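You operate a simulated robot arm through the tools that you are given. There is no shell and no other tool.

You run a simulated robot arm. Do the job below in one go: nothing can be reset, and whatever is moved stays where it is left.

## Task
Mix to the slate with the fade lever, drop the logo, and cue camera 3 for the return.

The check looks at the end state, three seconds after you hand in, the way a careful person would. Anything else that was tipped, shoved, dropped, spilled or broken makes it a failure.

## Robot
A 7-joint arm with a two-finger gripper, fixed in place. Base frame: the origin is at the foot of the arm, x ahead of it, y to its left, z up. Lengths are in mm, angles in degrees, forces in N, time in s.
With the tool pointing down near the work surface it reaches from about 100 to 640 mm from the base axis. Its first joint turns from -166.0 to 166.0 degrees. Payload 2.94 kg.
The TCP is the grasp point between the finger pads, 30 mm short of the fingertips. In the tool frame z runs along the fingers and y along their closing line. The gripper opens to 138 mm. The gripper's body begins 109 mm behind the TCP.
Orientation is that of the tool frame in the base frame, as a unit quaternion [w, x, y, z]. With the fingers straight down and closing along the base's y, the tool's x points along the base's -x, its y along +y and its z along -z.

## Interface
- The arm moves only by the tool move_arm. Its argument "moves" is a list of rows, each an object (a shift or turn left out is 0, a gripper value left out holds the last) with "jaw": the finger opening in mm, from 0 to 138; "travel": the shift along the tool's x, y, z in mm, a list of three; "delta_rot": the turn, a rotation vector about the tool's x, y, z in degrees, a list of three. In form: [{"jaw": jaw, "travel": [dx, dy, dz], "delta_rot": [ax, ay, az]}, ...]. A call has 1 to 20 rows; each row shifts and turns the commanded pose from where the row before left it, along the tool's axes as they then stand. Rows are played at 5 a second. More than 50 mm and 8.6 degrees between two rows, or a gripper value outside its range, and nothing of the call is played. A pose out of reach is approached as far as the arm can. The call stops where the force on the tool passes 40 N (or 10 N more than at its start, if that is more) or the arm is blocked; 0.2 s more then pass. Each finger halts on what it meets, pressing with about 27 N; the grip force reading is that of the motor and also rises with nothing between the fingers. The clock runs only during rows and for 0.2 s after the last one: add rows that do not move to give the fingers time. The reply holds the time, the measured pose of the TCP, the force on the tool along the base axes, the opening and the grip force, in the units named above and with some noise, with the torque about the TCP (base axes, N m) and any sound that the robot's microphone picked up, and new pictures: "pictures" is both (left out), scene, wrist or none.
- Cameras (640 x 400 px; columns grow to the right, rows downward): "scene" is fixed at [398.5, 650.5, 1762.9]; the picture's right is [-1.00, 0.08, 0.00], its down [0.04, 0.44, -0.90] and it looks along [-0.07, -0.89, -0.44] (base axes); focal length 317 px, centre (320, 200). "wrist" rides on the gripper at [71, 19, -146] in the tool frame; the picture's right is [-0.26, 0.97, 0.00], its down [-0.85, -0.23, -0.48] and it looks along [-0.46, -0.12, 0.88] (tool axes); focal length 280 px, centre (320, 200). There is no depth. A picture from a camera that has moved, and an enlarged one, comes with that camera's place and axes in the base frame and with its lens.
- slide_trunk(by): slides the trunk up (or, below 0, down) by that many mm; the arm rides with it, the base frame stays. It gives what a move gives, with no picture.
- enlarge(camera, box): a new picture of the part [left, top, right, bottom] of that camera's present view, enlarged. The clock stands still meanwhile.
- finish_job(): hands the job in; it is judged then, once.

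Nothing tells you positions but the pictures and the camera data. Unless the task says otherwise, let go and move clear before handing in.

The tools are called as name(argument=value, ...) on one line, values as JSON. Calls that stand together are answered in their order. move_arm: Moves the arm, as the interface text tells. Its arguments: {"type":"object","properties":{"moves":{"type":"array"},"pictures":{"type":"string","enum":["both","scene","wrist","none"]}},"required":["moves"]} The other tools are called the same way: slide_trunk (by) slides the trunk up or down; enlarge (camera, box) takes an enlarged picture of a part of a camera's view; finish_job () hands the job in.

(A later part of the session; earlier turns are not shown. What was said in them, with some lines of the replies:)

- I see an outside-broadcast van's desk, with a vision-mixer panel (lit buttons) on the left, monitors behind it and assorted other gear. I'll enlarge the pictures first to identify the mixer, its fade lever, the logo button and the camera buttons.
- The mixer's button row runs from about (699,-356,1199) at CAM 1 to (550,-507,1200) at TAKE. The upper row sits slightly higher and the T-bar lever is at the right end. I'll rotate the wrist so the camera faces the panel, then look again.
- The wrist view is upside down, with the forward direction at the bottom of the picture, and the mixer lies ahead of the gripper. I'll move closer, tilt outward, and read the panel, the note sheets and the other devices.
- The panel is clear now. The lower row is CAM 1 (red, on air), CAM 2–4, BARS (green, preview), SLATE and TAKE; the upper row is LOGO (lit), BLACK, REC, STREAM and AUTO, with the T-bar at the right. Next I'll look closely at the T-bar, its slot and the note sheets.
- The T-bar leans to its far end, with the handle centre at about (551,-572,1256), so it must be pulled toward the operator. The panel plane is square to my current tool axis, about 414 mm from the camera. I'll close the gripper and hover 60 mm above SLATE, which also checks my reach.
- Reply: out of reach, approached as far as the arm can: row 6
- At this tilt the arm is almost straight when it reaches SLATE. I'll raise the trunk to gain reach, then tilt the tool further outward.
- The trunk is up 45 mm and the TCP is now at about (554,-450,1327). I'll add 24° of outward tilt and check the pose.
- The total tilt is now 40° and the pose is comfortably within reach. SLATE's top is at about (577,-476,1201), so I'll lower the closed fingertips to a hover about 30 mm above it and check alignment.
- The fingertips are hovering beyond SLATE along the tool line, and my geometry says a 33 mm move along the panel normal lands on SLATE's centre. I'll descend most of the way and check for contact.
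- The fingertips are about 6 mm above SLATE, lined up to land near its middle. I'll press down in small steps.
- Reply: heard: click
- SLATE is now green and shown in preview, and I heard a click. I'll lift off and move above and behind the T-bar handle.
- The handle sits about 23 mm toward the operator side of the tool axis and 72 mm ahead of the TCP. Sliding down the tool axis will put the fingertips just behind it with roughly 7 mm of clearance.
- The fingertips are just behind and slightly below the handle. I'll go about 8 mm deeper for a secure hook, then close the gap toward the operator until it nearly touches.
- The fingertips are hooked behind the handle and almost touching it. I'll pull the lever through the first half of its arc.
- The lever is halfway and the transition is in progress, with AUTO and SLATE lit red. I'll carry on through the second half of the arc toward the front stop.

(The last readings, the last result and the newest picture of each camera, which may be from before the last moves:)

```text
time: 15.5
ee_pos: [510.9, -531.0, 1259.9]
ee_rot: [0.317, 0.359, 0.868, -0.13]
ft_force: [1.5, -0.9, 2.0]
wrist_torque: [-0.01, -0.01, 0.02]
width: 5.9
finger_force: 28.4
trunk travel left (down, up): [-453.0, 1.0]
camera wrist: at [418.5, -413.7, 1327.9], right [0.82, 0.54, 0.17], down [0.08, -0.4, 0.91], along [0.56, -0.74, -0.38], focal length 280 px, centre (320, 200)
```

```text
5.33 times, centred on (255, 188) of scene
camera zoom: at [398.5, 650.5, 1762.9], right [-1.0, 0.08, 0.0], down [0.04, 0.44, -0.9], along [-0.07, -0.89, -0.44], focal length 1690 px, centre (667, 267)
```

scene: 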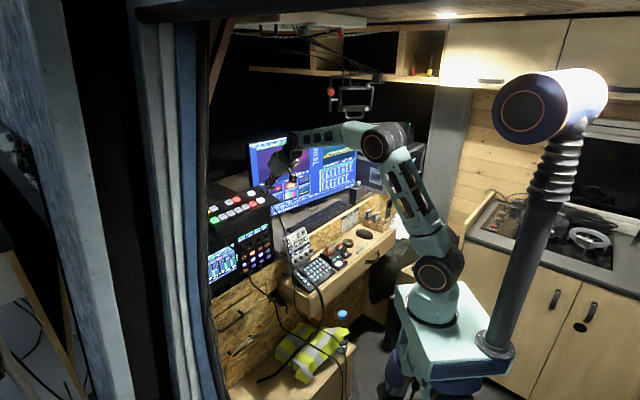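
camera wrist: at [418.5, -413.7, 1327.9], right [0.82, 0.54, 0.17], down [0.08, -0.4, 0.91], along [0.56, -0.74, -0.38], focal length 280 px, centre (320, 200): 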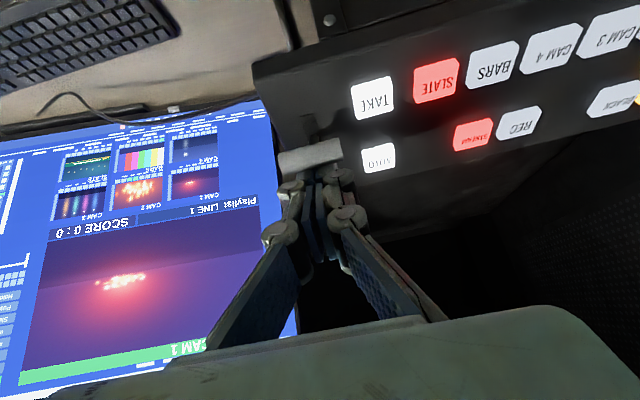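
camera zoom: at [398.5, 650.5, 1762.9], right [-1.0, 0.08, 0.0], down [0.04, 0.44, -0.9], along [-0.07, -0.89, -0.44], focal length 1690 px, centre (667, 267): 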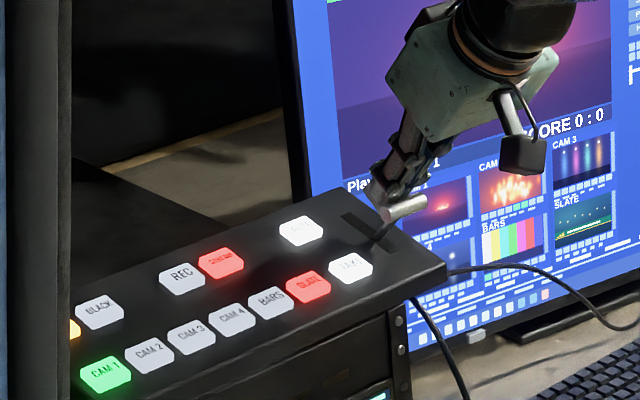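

The mix is complete: SLATE is red (on air), CAM 1 is green in preview, and the AUTO transition lamp is out. I'll give the lever a small extra nudge to confirm it's at its front stop.

move_arm(moves=[{"travel": [1.5, 0, 0.2]}, {"travel": [1.5, 0, 0.2]}, {}], pictures="none")

enlarge(camera="wrist", box=[200, 60, 440, 210])

enlarge(camera="scene", box=[240, 160, 300, 205])

```text
time: 16.3
ee_pos: [510.3, -530.6, 1261.0]
ee_rot: [0.319, 0.359, 0.867, -0.132]
ft_force: [11.8, -12.2, 13.5]
wrist_torque: [-0.04, -0.28, 0.17]
width: 6.2
finger_force: 28.8
trunk travel left (down, up): [-453.0, 1.0]
```

```text
2.67 times, centred on (320, 135) of wrist
camera zoom: at [418.1, -413.2, 1327.1], right [0.82, 0.54, 0.17], down [0.08, -0.4, 0.91], along [0.56, -0.74, -0.37], focal length 748 px, centre (320, 373)
```

zoom: 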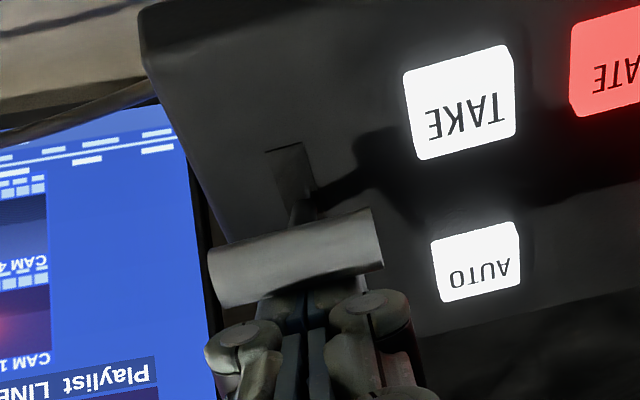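

```text
8.89 times, centred on (270, 182) of scene
camera zoom: at [398.5, 650.5, 1762.9], right [-1.0, 0.08, 0.0], down [0.04, 0.44, -0.9], along [-0.07, -0.89, -0.44], focal length 2817 px, centre (764, 356)
```

zoom: 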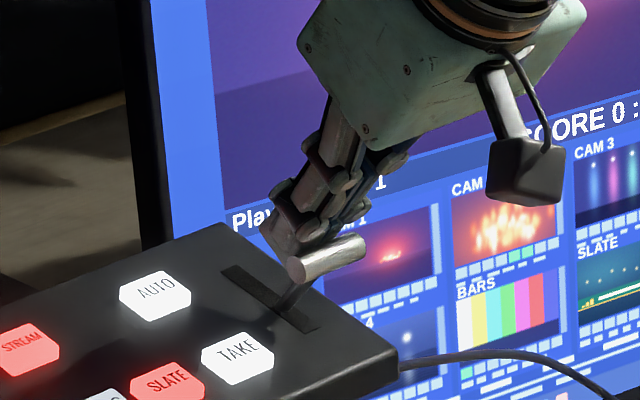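

The force rose to about 21 N with no further motion, so the lever is at its front stop. I'll back away from the handle, lift clear and move over to CAM 3.

move_arm(moves=[{"travel": [-6, 0, 0]}, {"travel": [-6, 0, 0]}, {"travel": [0, 0, -30]}, {"travel": [0, 0, -30]}, {}], pictures="none")

enlarge(camera="scene", box=[205, 150, 305, 225])

```text
time: 17.5
ee_pos: [488.9, -507.7, 1309.2]
ee_rot: [0.315, 0.36, 0.868, -0.131]
ft_force: [-0.5, 0.2, 0.3]
wrist_torque: [-0.02, 0.0, 0.01]
width: 0.0
finger_force: 29.0
trunk travel left (down, up): [-453.0, 1.0]
```

```text
5.33 times, centred on (255, 188) of scene
camera zoom: at [398.5, 650.5, 1762.9], right [-1.0, 0.08, 0.0], down [0.04, 0.44, -0.9], along [-0.07, -0.89, -0.44], focal length 1690 px, centre (667, 267)
```

zoom: 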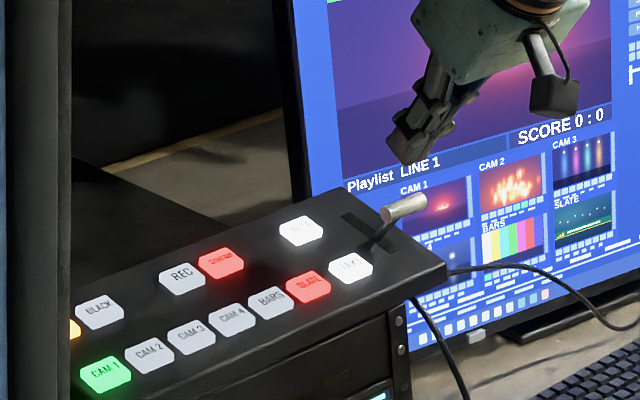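

The lever stays at its front end after release. I'll move sideways to hover above CAM 3.

move_arm(moves=[{"travel": [-0.8, 47.05, 2]}, {"travel": [-0.8, 47.05, 2]}, {"travel": [-0.8, 47.05, 2]}, {"travel": [-0.8, 47.05, 2]}, {}])

enlarge(camera="wrist", box=[200, 60, 440, 210])

```text
time: 18.7
ee_pos: [626.6, -378.7, 1306.0]
ee_rot: [0.315, 0.36, 0.868, -0.132]
ft_force: [-0.1, 0.3, -0.1]
wrist_torque: [0.0, -0.01, -0.03]
width: 0.1
finger_force: 28.4
trunk travel left (down, up): [-453.0, 1.0]
camera wrist: at [535.1, -262.2, 1374.7], right [0.82, 0.54, 0.17], down [0.08, -0.41, 0.91], along [0.56, -0.74, -0.38], focal length 280 px, centre (320, 200)
```

scene: 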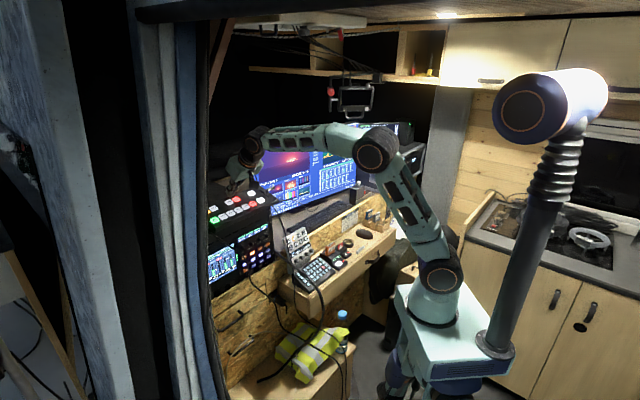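
wrist: 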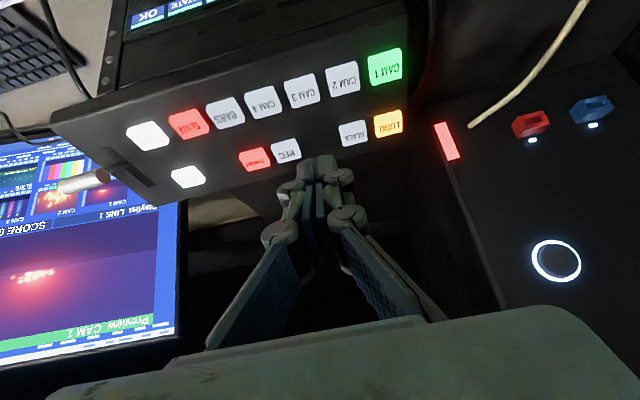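

```text
2.67 times, centred on (320, 135) of wrist
camera zoom: at [535.1, -262.2, 1374.7], right [0.82, 0.54, 0.17], down [0.08, -0.41, 0.91], along [0.56, -0.74, -0.38], focal length 748 px, centre (320, 373)
```

zoom: 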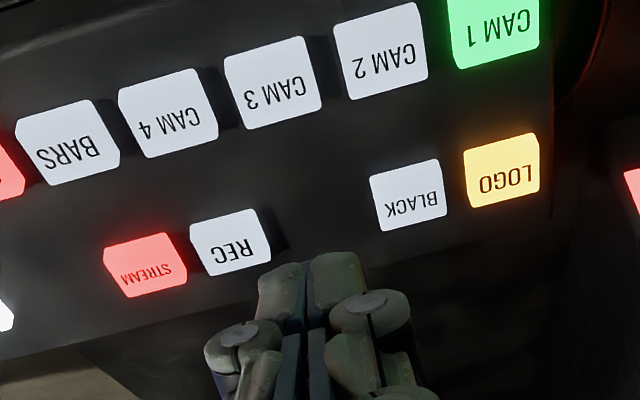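

CAM 3 is about 80 mm away along the panel normal, and my fingertip is lined up within about 2 mm. I'll descend most of the way and then press in small steps.

move_arm(moves=[{"travel": [14.5, -0.9, 32.9]}, {"travel": [14.5, -0.9, 32.9]}, {}], pictures="none")

enlarge(camera="wrist", box=[200, 60, 440, 210])

enlarge(camera="scene", box=[205, 160, 285, 220])

```text
time: 19.5
ee_pos: [637.1, -398.8, 1239.2]
ee_rot: [0.317, 0.359, 0.868, -0.13]
ft_force: [0.7, 0.3, 0.3]
wrist_torque: [-0.01, -0.02, 0.02]
width: 0.1
finger_force: 28.1
trunk travel left (down, up): [-453.0, 1.0]
```

```text
2.67 times, centred on (320, 135) of wrist
camera zoom: at [544.8, -280.7, 1306.3], right [0.82, 0.54, 0.17], down [0.08, -0.41, 0.91], along [0.56, -0.74, -0.38], focal length 748 px, centre (320, 373)
```

zoom: 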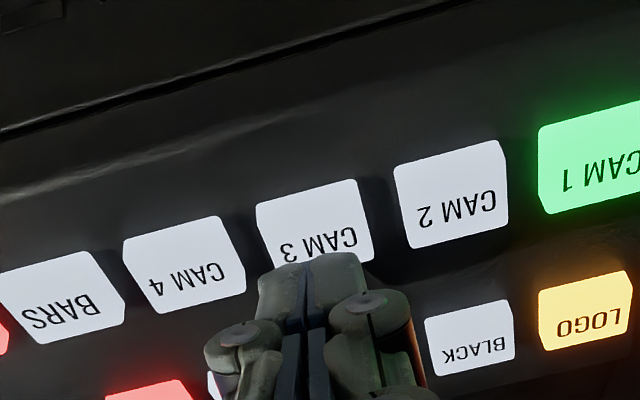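

```text
6.67 times, centred on (245, 190) of scene
camera zoom: at [398.5, 650.5, 1762.9], right [-1.0, 0.08, 0.0], down [0.04, 0.44, -0.9], along [-0.07, -0.89, -0.44], focal length 2112 px, centre (820, 267)
```

zoom: 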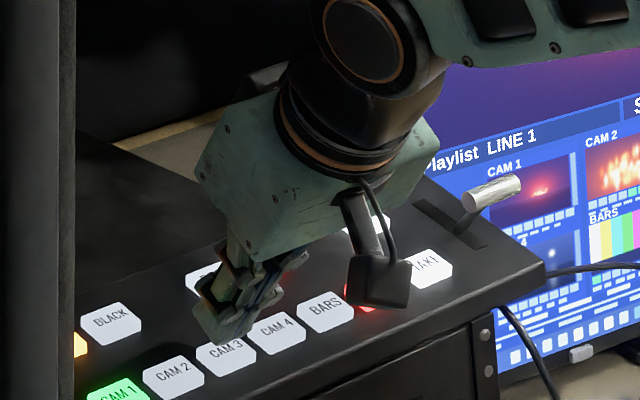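

The fingertip is aligned over CAM 3 about 8 mm above it. I'll press now.

move_arm(moves=[{"travel": [1.6, 0, 3.65]}, {"travel": [1.2, 0, 2.74]}, {"travel": [0.8, 0, 1.83]}, {}], pictures="none")

enlarge(camera="wrist", box=[200, 60, 440, 210])

```text
time: 20.5
ee_pos: [639.0, -397.9, 1231.1]
ee_rot: [0.316, 0.36, 0.868, -0.131]
ft_force: [-1.6, 1.2, 3.2]
wrist_torque: [0.0, 0.03, -0.01]
width: 6.2
finger_force: 28.8
trunk travel left (down, up): [-453.0, 1.0]
heard: click
```

```text
2.67 times, centred on (320, 135) of wrist
camera zoom: at [547.9, -281.6, 1298.3], right [0.82, 0.54, 0.17], down [0.08, -0.41, 0.91], along [0.56, -0.74, -0.38], focal length 748 px, centre (320, 373)
```

zoom: 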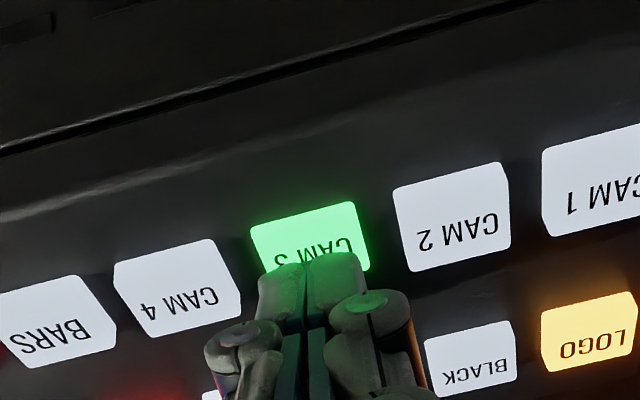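

CAM 3 is now green (cued). I'll lift off. Before moving to LOGO I want to locate the dark panel with the red strip and connectors to the left of the mixer, so I don't hit it.

move_arm(moves=[{"travel": [-12.2, 0, -27.4]}, {"travel": [-12.2, 0, -27.4]}, {}])

enlarge(camera="wrist", box=[400, 0, 640, 320])

```text
time: 21.3
ee_pos: [628.9, -386.7, 1285.8]
ee_rot: [0.316, 0.36, 0.868, -0.131]
ft_force: [-0.2, 0.4, -0.4]
wrist_torque: [-0.01, 0.01, 0.02]
width: 0.0
finger_force: 28.8
trunk travel left (down, up): [-453.0, 1.0]
camera wrist: at [537.1, -269.6, 1354.3], right [0.82, 0.54, 0.17], down [0.08, -0.41, 0.91], along [0.56, -0.74, -0.38], focal length 280 px, centre (320, 200)
```

scene: 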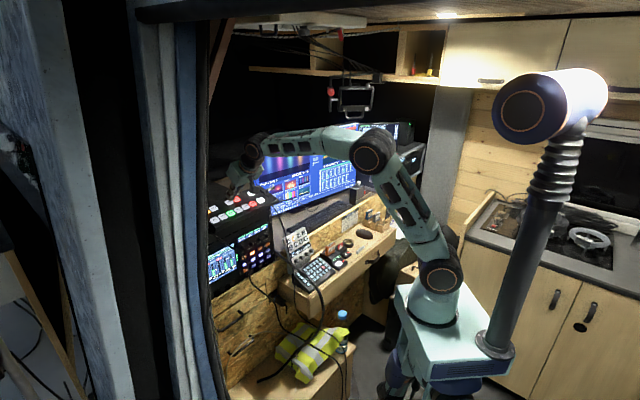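
wrist: 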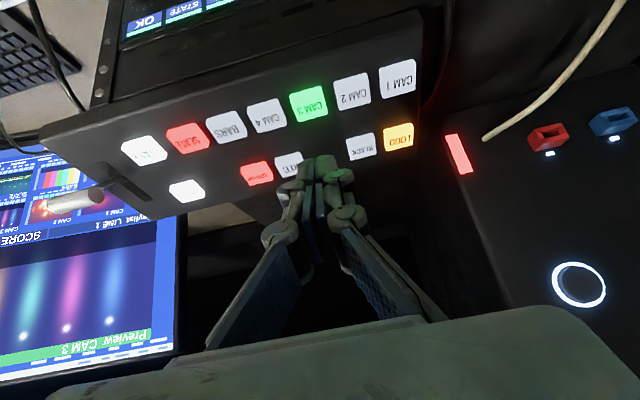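

```text
1.25 times, centred on (520, 160) of wrist
camera zoom: at [537.1, -269.6, 1354.3], right [0.82, 0.54, 0.17], down [0.08, -0.41, 0.91], along [0.56, -0.74, -0.38], focal length 350 px, centre (70, 250)
```

zoom: 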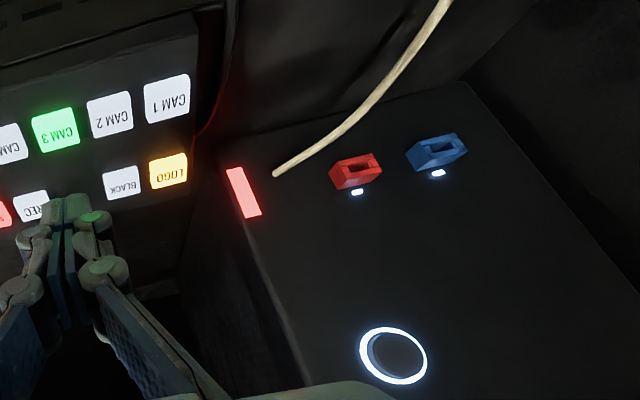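

The dark unit's front face runs parallel to the mixer and sits about 30 mm behind LOGO, so my gripper, which leans back toward the operator, will stay clear of it. I'll move over to hover 40 mm above LOGO.

move_arm(moves=[{"travel": [-15.5, 23.4, 13]}, {"travel": [-15.5, 23.4, 13]}, {"travel": [-15.4, 23.4, 13]}, {}])

enlarge(camera="wrist", box=[200, 60, 440, 210])

enlarge(camera="scene", box=[195, 140, 285, 220])

```text
time: 22.3
ee_pos: [720.9, -380.3, 1287.9]
ee_rot: [0.316, 0.359, 0.868, -0.132]
ft_force: [-0.2, -0.4, 0.1]
wrist_torque: [-0.01, 0.01, 0.0]
width: 0.0
finger_force: 28.3
trunk travel left (down, up): [-453.0, 1.0]
camera wrist: at [628.9, -263.0, 1355.9], right [0.82, 0.54, 0.17], down [0.08, -0.41, 0.91], along [0.56, -0.74, -0.38], focal length 280 px, centre (320, 200)
```

scene: 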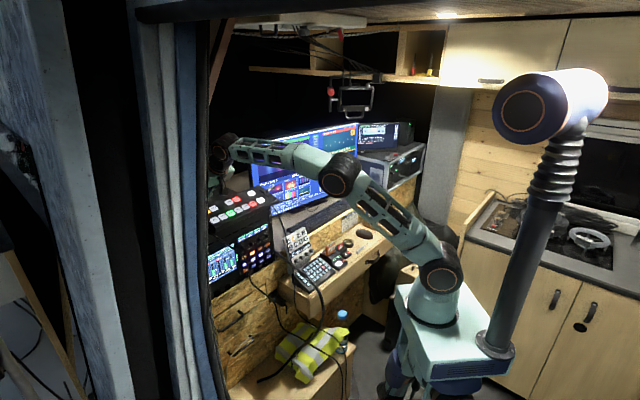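
wrist: 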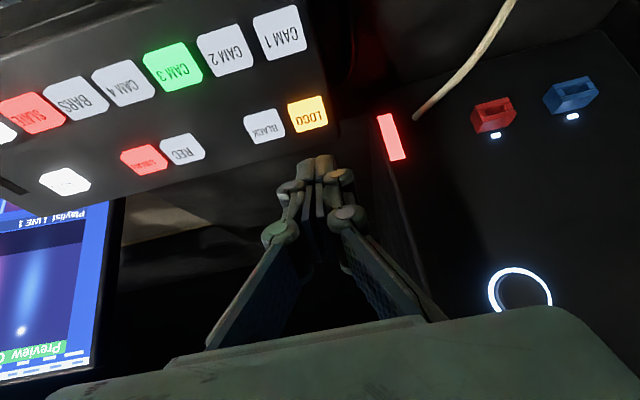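

```text
2.67 times, centred on (320, 135) of wrist
camera zoom: at [628.9, -263.0, 1355.9], right [0.82, 0.54, 0.17], down [0.08, -0.41, 0.91], along [0.56, -0.74, -0.38], focal length 748 px, centre (320, 373)
```

zoom: 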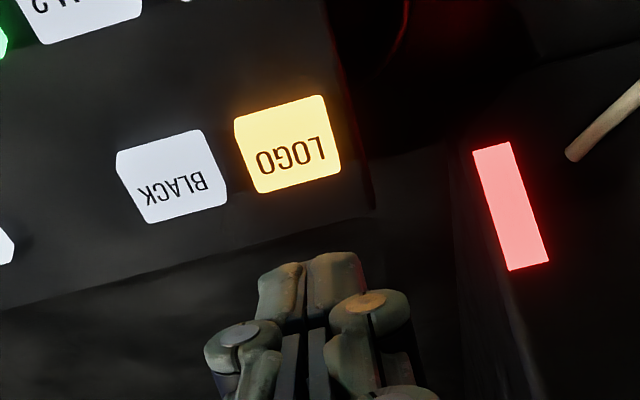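

```text
5.00 times, centred on (240, 180) of scene
camera zoom: at [398.5, 650.5, 1762.9], right [-1.0, 0.08, 0.0], down [0.04, 0.44, -0.9], along [-0.07, -0.89, -0.44], focal length 1584 px, centre (720, 300)
```

zoom: 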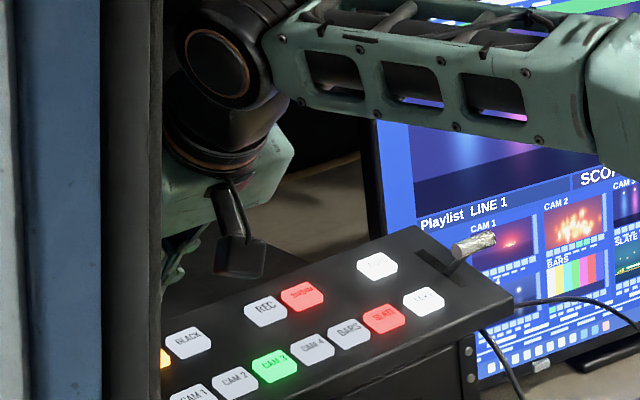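

LOGO is directly below along the panel normal, about 43 mm away, and the left-hand unit is well clear. I'll descend most of the way and check alignment.

move_arm(moves=[{"travel": [7.35, -0.1, 15.3]}, {"travel": [7.35, -0.1, 15.3]}, {}])

enlarge(camera="wrist", box=[200, 60, 440, 210])

```text
time: 23.1
ee_pos: [727.3, -385.1, 1254.2]
ee_rot: [0.316, 0.36, 0.868, -0.132]
ft_force: [-0.3, 0.1, -0.1]
wrist_torque: [0.02, -0.01, 0.03]
width: 0.1
finger_force: 28.6
trunk travel left (down, up): [-453.0, 1.0]
camera wrist: at [635.7, -268.1, 1321.9], right [0.82, 0.54, 0.17], down [0.08, -0.41, 0.91], along [0.56, -0.74, -0.38], focal length 280 px, centre (320, 200)
```

scene: 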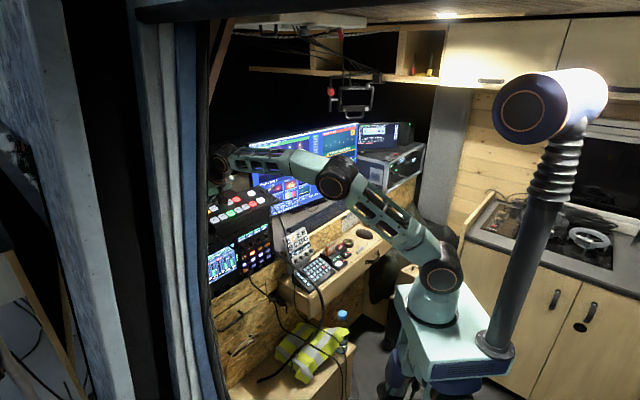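
wrist: 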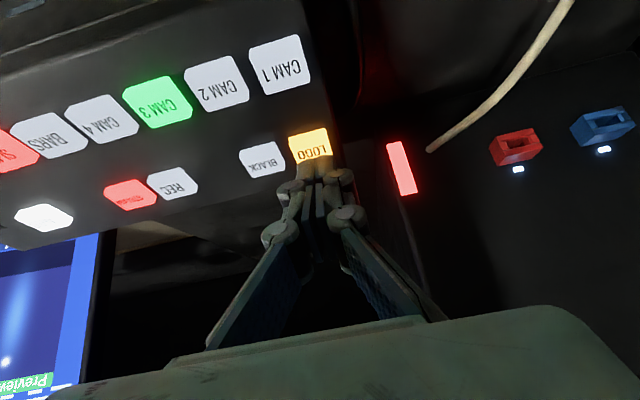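

```text
2.67 times, centred on (320, 135) of wrist
camera zoom: at [635.7, -268.1, 1321.9], right [0.82, 0.54, 0.17], down [0.08, -0.41, 0.91], along [0.56, -0.74, -0.38], focal length 748 px, centre (320, 373)
```

zoom: 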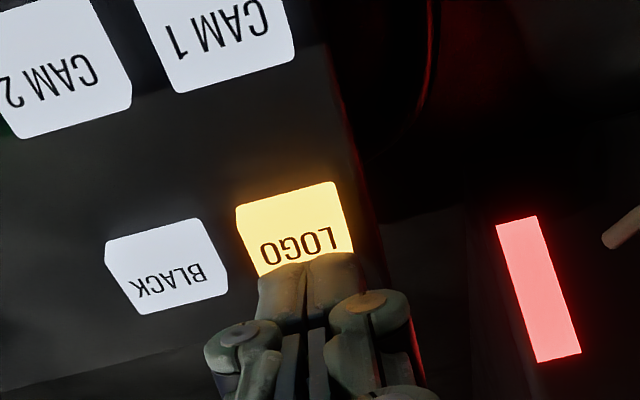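

I'm about 7 mm above LOGO and slightly right of its centre in the picture. I'll shift about 4 mm toward the centre and press.

move_arm(moves=[{"travel": [0, -3.8, 0]}, {"travel": [1.6, 0, 3.65]}, {"travel": [1.2, 0, 2.74]}, {"travel": [0.8, 0, 1.83]}, {}], pictures="none")

enlarge(camera="wrist", box=[200, 60, 440, 210])

enlarge(camera="scene", box=[240, 110, 370, 220])

```text
time: 24.3
ee_pos: [726.1, -389.4, 1246.2]
ee_rot: [0.316, 0.359, 0.868, -0.131]
ft_force: [-0.2, 0.1, 0.6]
wrist_torque: [-0.01, -0.05, 0.01]
width: 5.9
finger_force: 29.1
trunk travel left (down, up): [-453.0, 1.0]
heard: click
```

```text
2.67 times, centred on (320, 135) of wrist
camera zoom: at [634.6, -272.5, 1314.1], right [0.82, 0.54, 0.17], down [0.08, -0.41, 0.91], along [0.56, -0.74, -0.38], focal length 748 px, centre (320, 373)
```

zoom: 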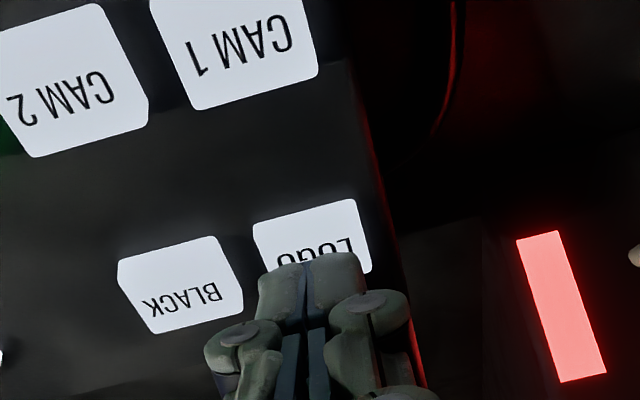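

```text
3.64 times, centred on (305, 165) of scene
camera zoom: at [398.5, 650.5, 1762.9], right [-1.0, 0.08, 0.0], down [0.04, 0.44, -0.9], along [-0.07, -0.89, -0.44], focal length 1152 px, centre (374, 327)
```

zoom: 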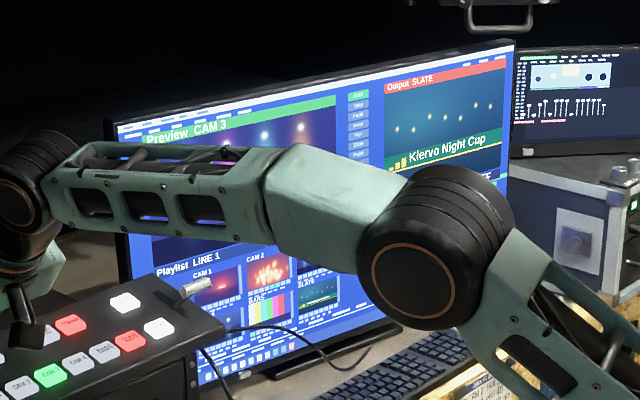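

LOGO is unlit, the output shows SLATE with no logo, and preview shows CAM 3. I'll lift off and back well clear, then check the whole panel.

move_arm(moves=[{"travel": [-12.2, 0, -27.4]}, {"travel": [-12.2, 0, -27.4]}, {"travel": [0, -15, -35]}, {"travel": [0, -15, -35]}, {"travel": [0, -15, -35]}, {"travel": [0, -15, -35]}, {}])

enlarge(camera="scene", box=[200, 150, 300, 225])

enlarge(camera="scene", box=[240, 110, 370, 220])

enlarge(camera="wrist", box=[120, 0, 480, 220])

```text
time: 25.9
ee_pos: [604.8, -357.3, 1410.9]
ee_rot: [0.315, 0.36, 0.868, -0.131]
ft_force: [-0.3, 0.4, -0.5]
wrist_torque: [0.03, 0.03, 0.04]
width: 0.2
finger_force: 28.1
trunk travel left (down, up): [-453.0, 1.0]
camera wrist: at [513.7, -239.9, 1478.1], right [0.82, 0.54, 0.17], down [0.08, -0.41, 0.91], along [0.56, -0.74, -0.38], focal length 280 px, centre (320, 200)
```

scene: 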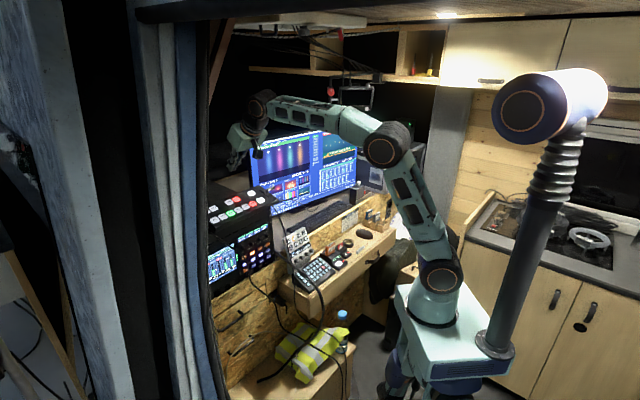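
wrist: 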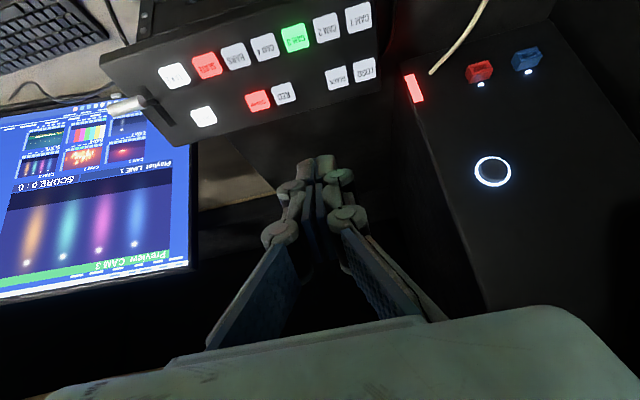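

```text
5.33 times, centred on (250, 188) of scene
camera zoom: at [398.5, 650.5, 1762.9], right [-1.0, 0.08, 0.0], down [0.04, 0.44, -0.9], along [-0.07, -0.89, -0.44], focal length 1690 px, centre (693, 267)
```

zoom: 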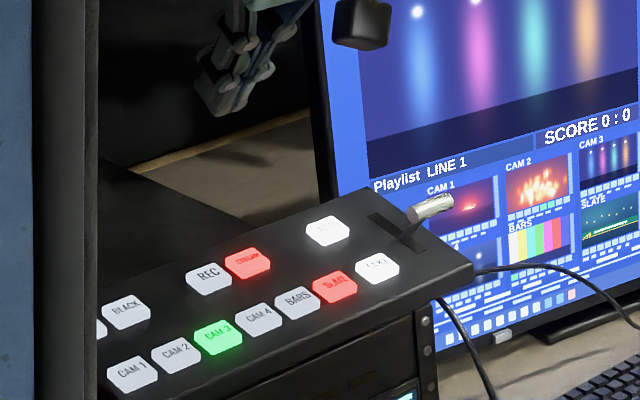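

```text
3.64 times, centred on (305, 165) of scene
camera zoom: at [398.5, 650.5, 1762.9], right [-1.0, 0.08, 0.0], down [0.04, 0.44, -0.9], along [-0.07, -0.89, -0.44], focal length 1152 px, centre (374, 327)
```

zoom: 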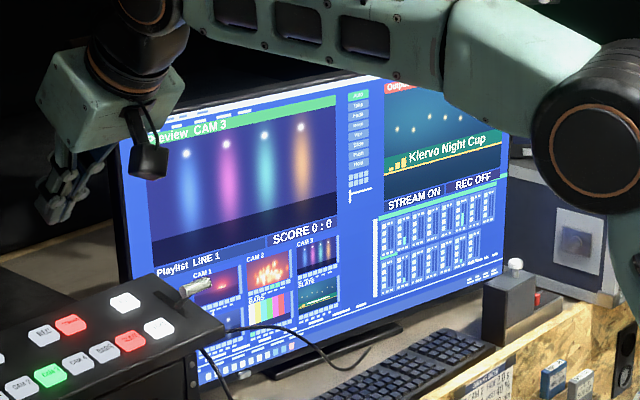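

```text
1.78 times, centred on (300, 110) of wrist
camera zoom: at [513.7, -239.9, 1478.1], right [0.82, 0.54, 0.17], down [0.08, -0.41, 0.91], along [0.56, -0.74, -0.38], focal length 498 px, centre (356, 360)
```

zoom: 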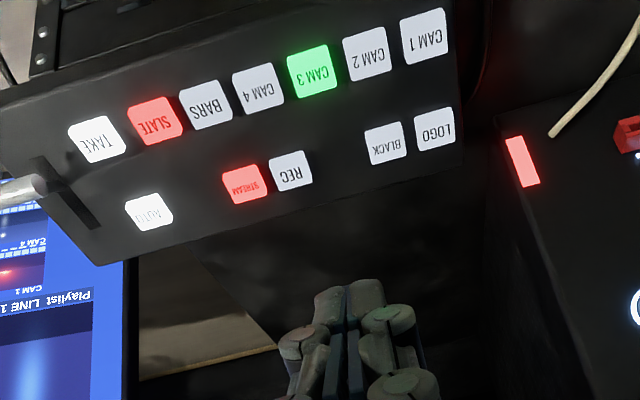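

Every goal shows on the panel and monitor: SLATE is on air via the lever, which rests at its front stop. LOGO is off, CAM 3 is green in preview, STREAM is still on and REC is off. The arm is clear and nothing else was touched, so I'm handing in.

finish_job()

```text
The job is handed in.
```

The mixer is set as you asked, going by the panel lamps and the multiview just before I handed in:

- **Slate:** I selected SLATE in preview and pulled the fade lever all the way to its front stop. SLATE is on air.
- **Logo:** The LOGO button is unlit, and no logo was visible on the output.
- **Camera 3:** CAM 3 is green and showing in preview, ready for the return.

The stream stayed on and recording stayed off. The arm let go of the lever and moved clear, and nothing else looked disturbed.
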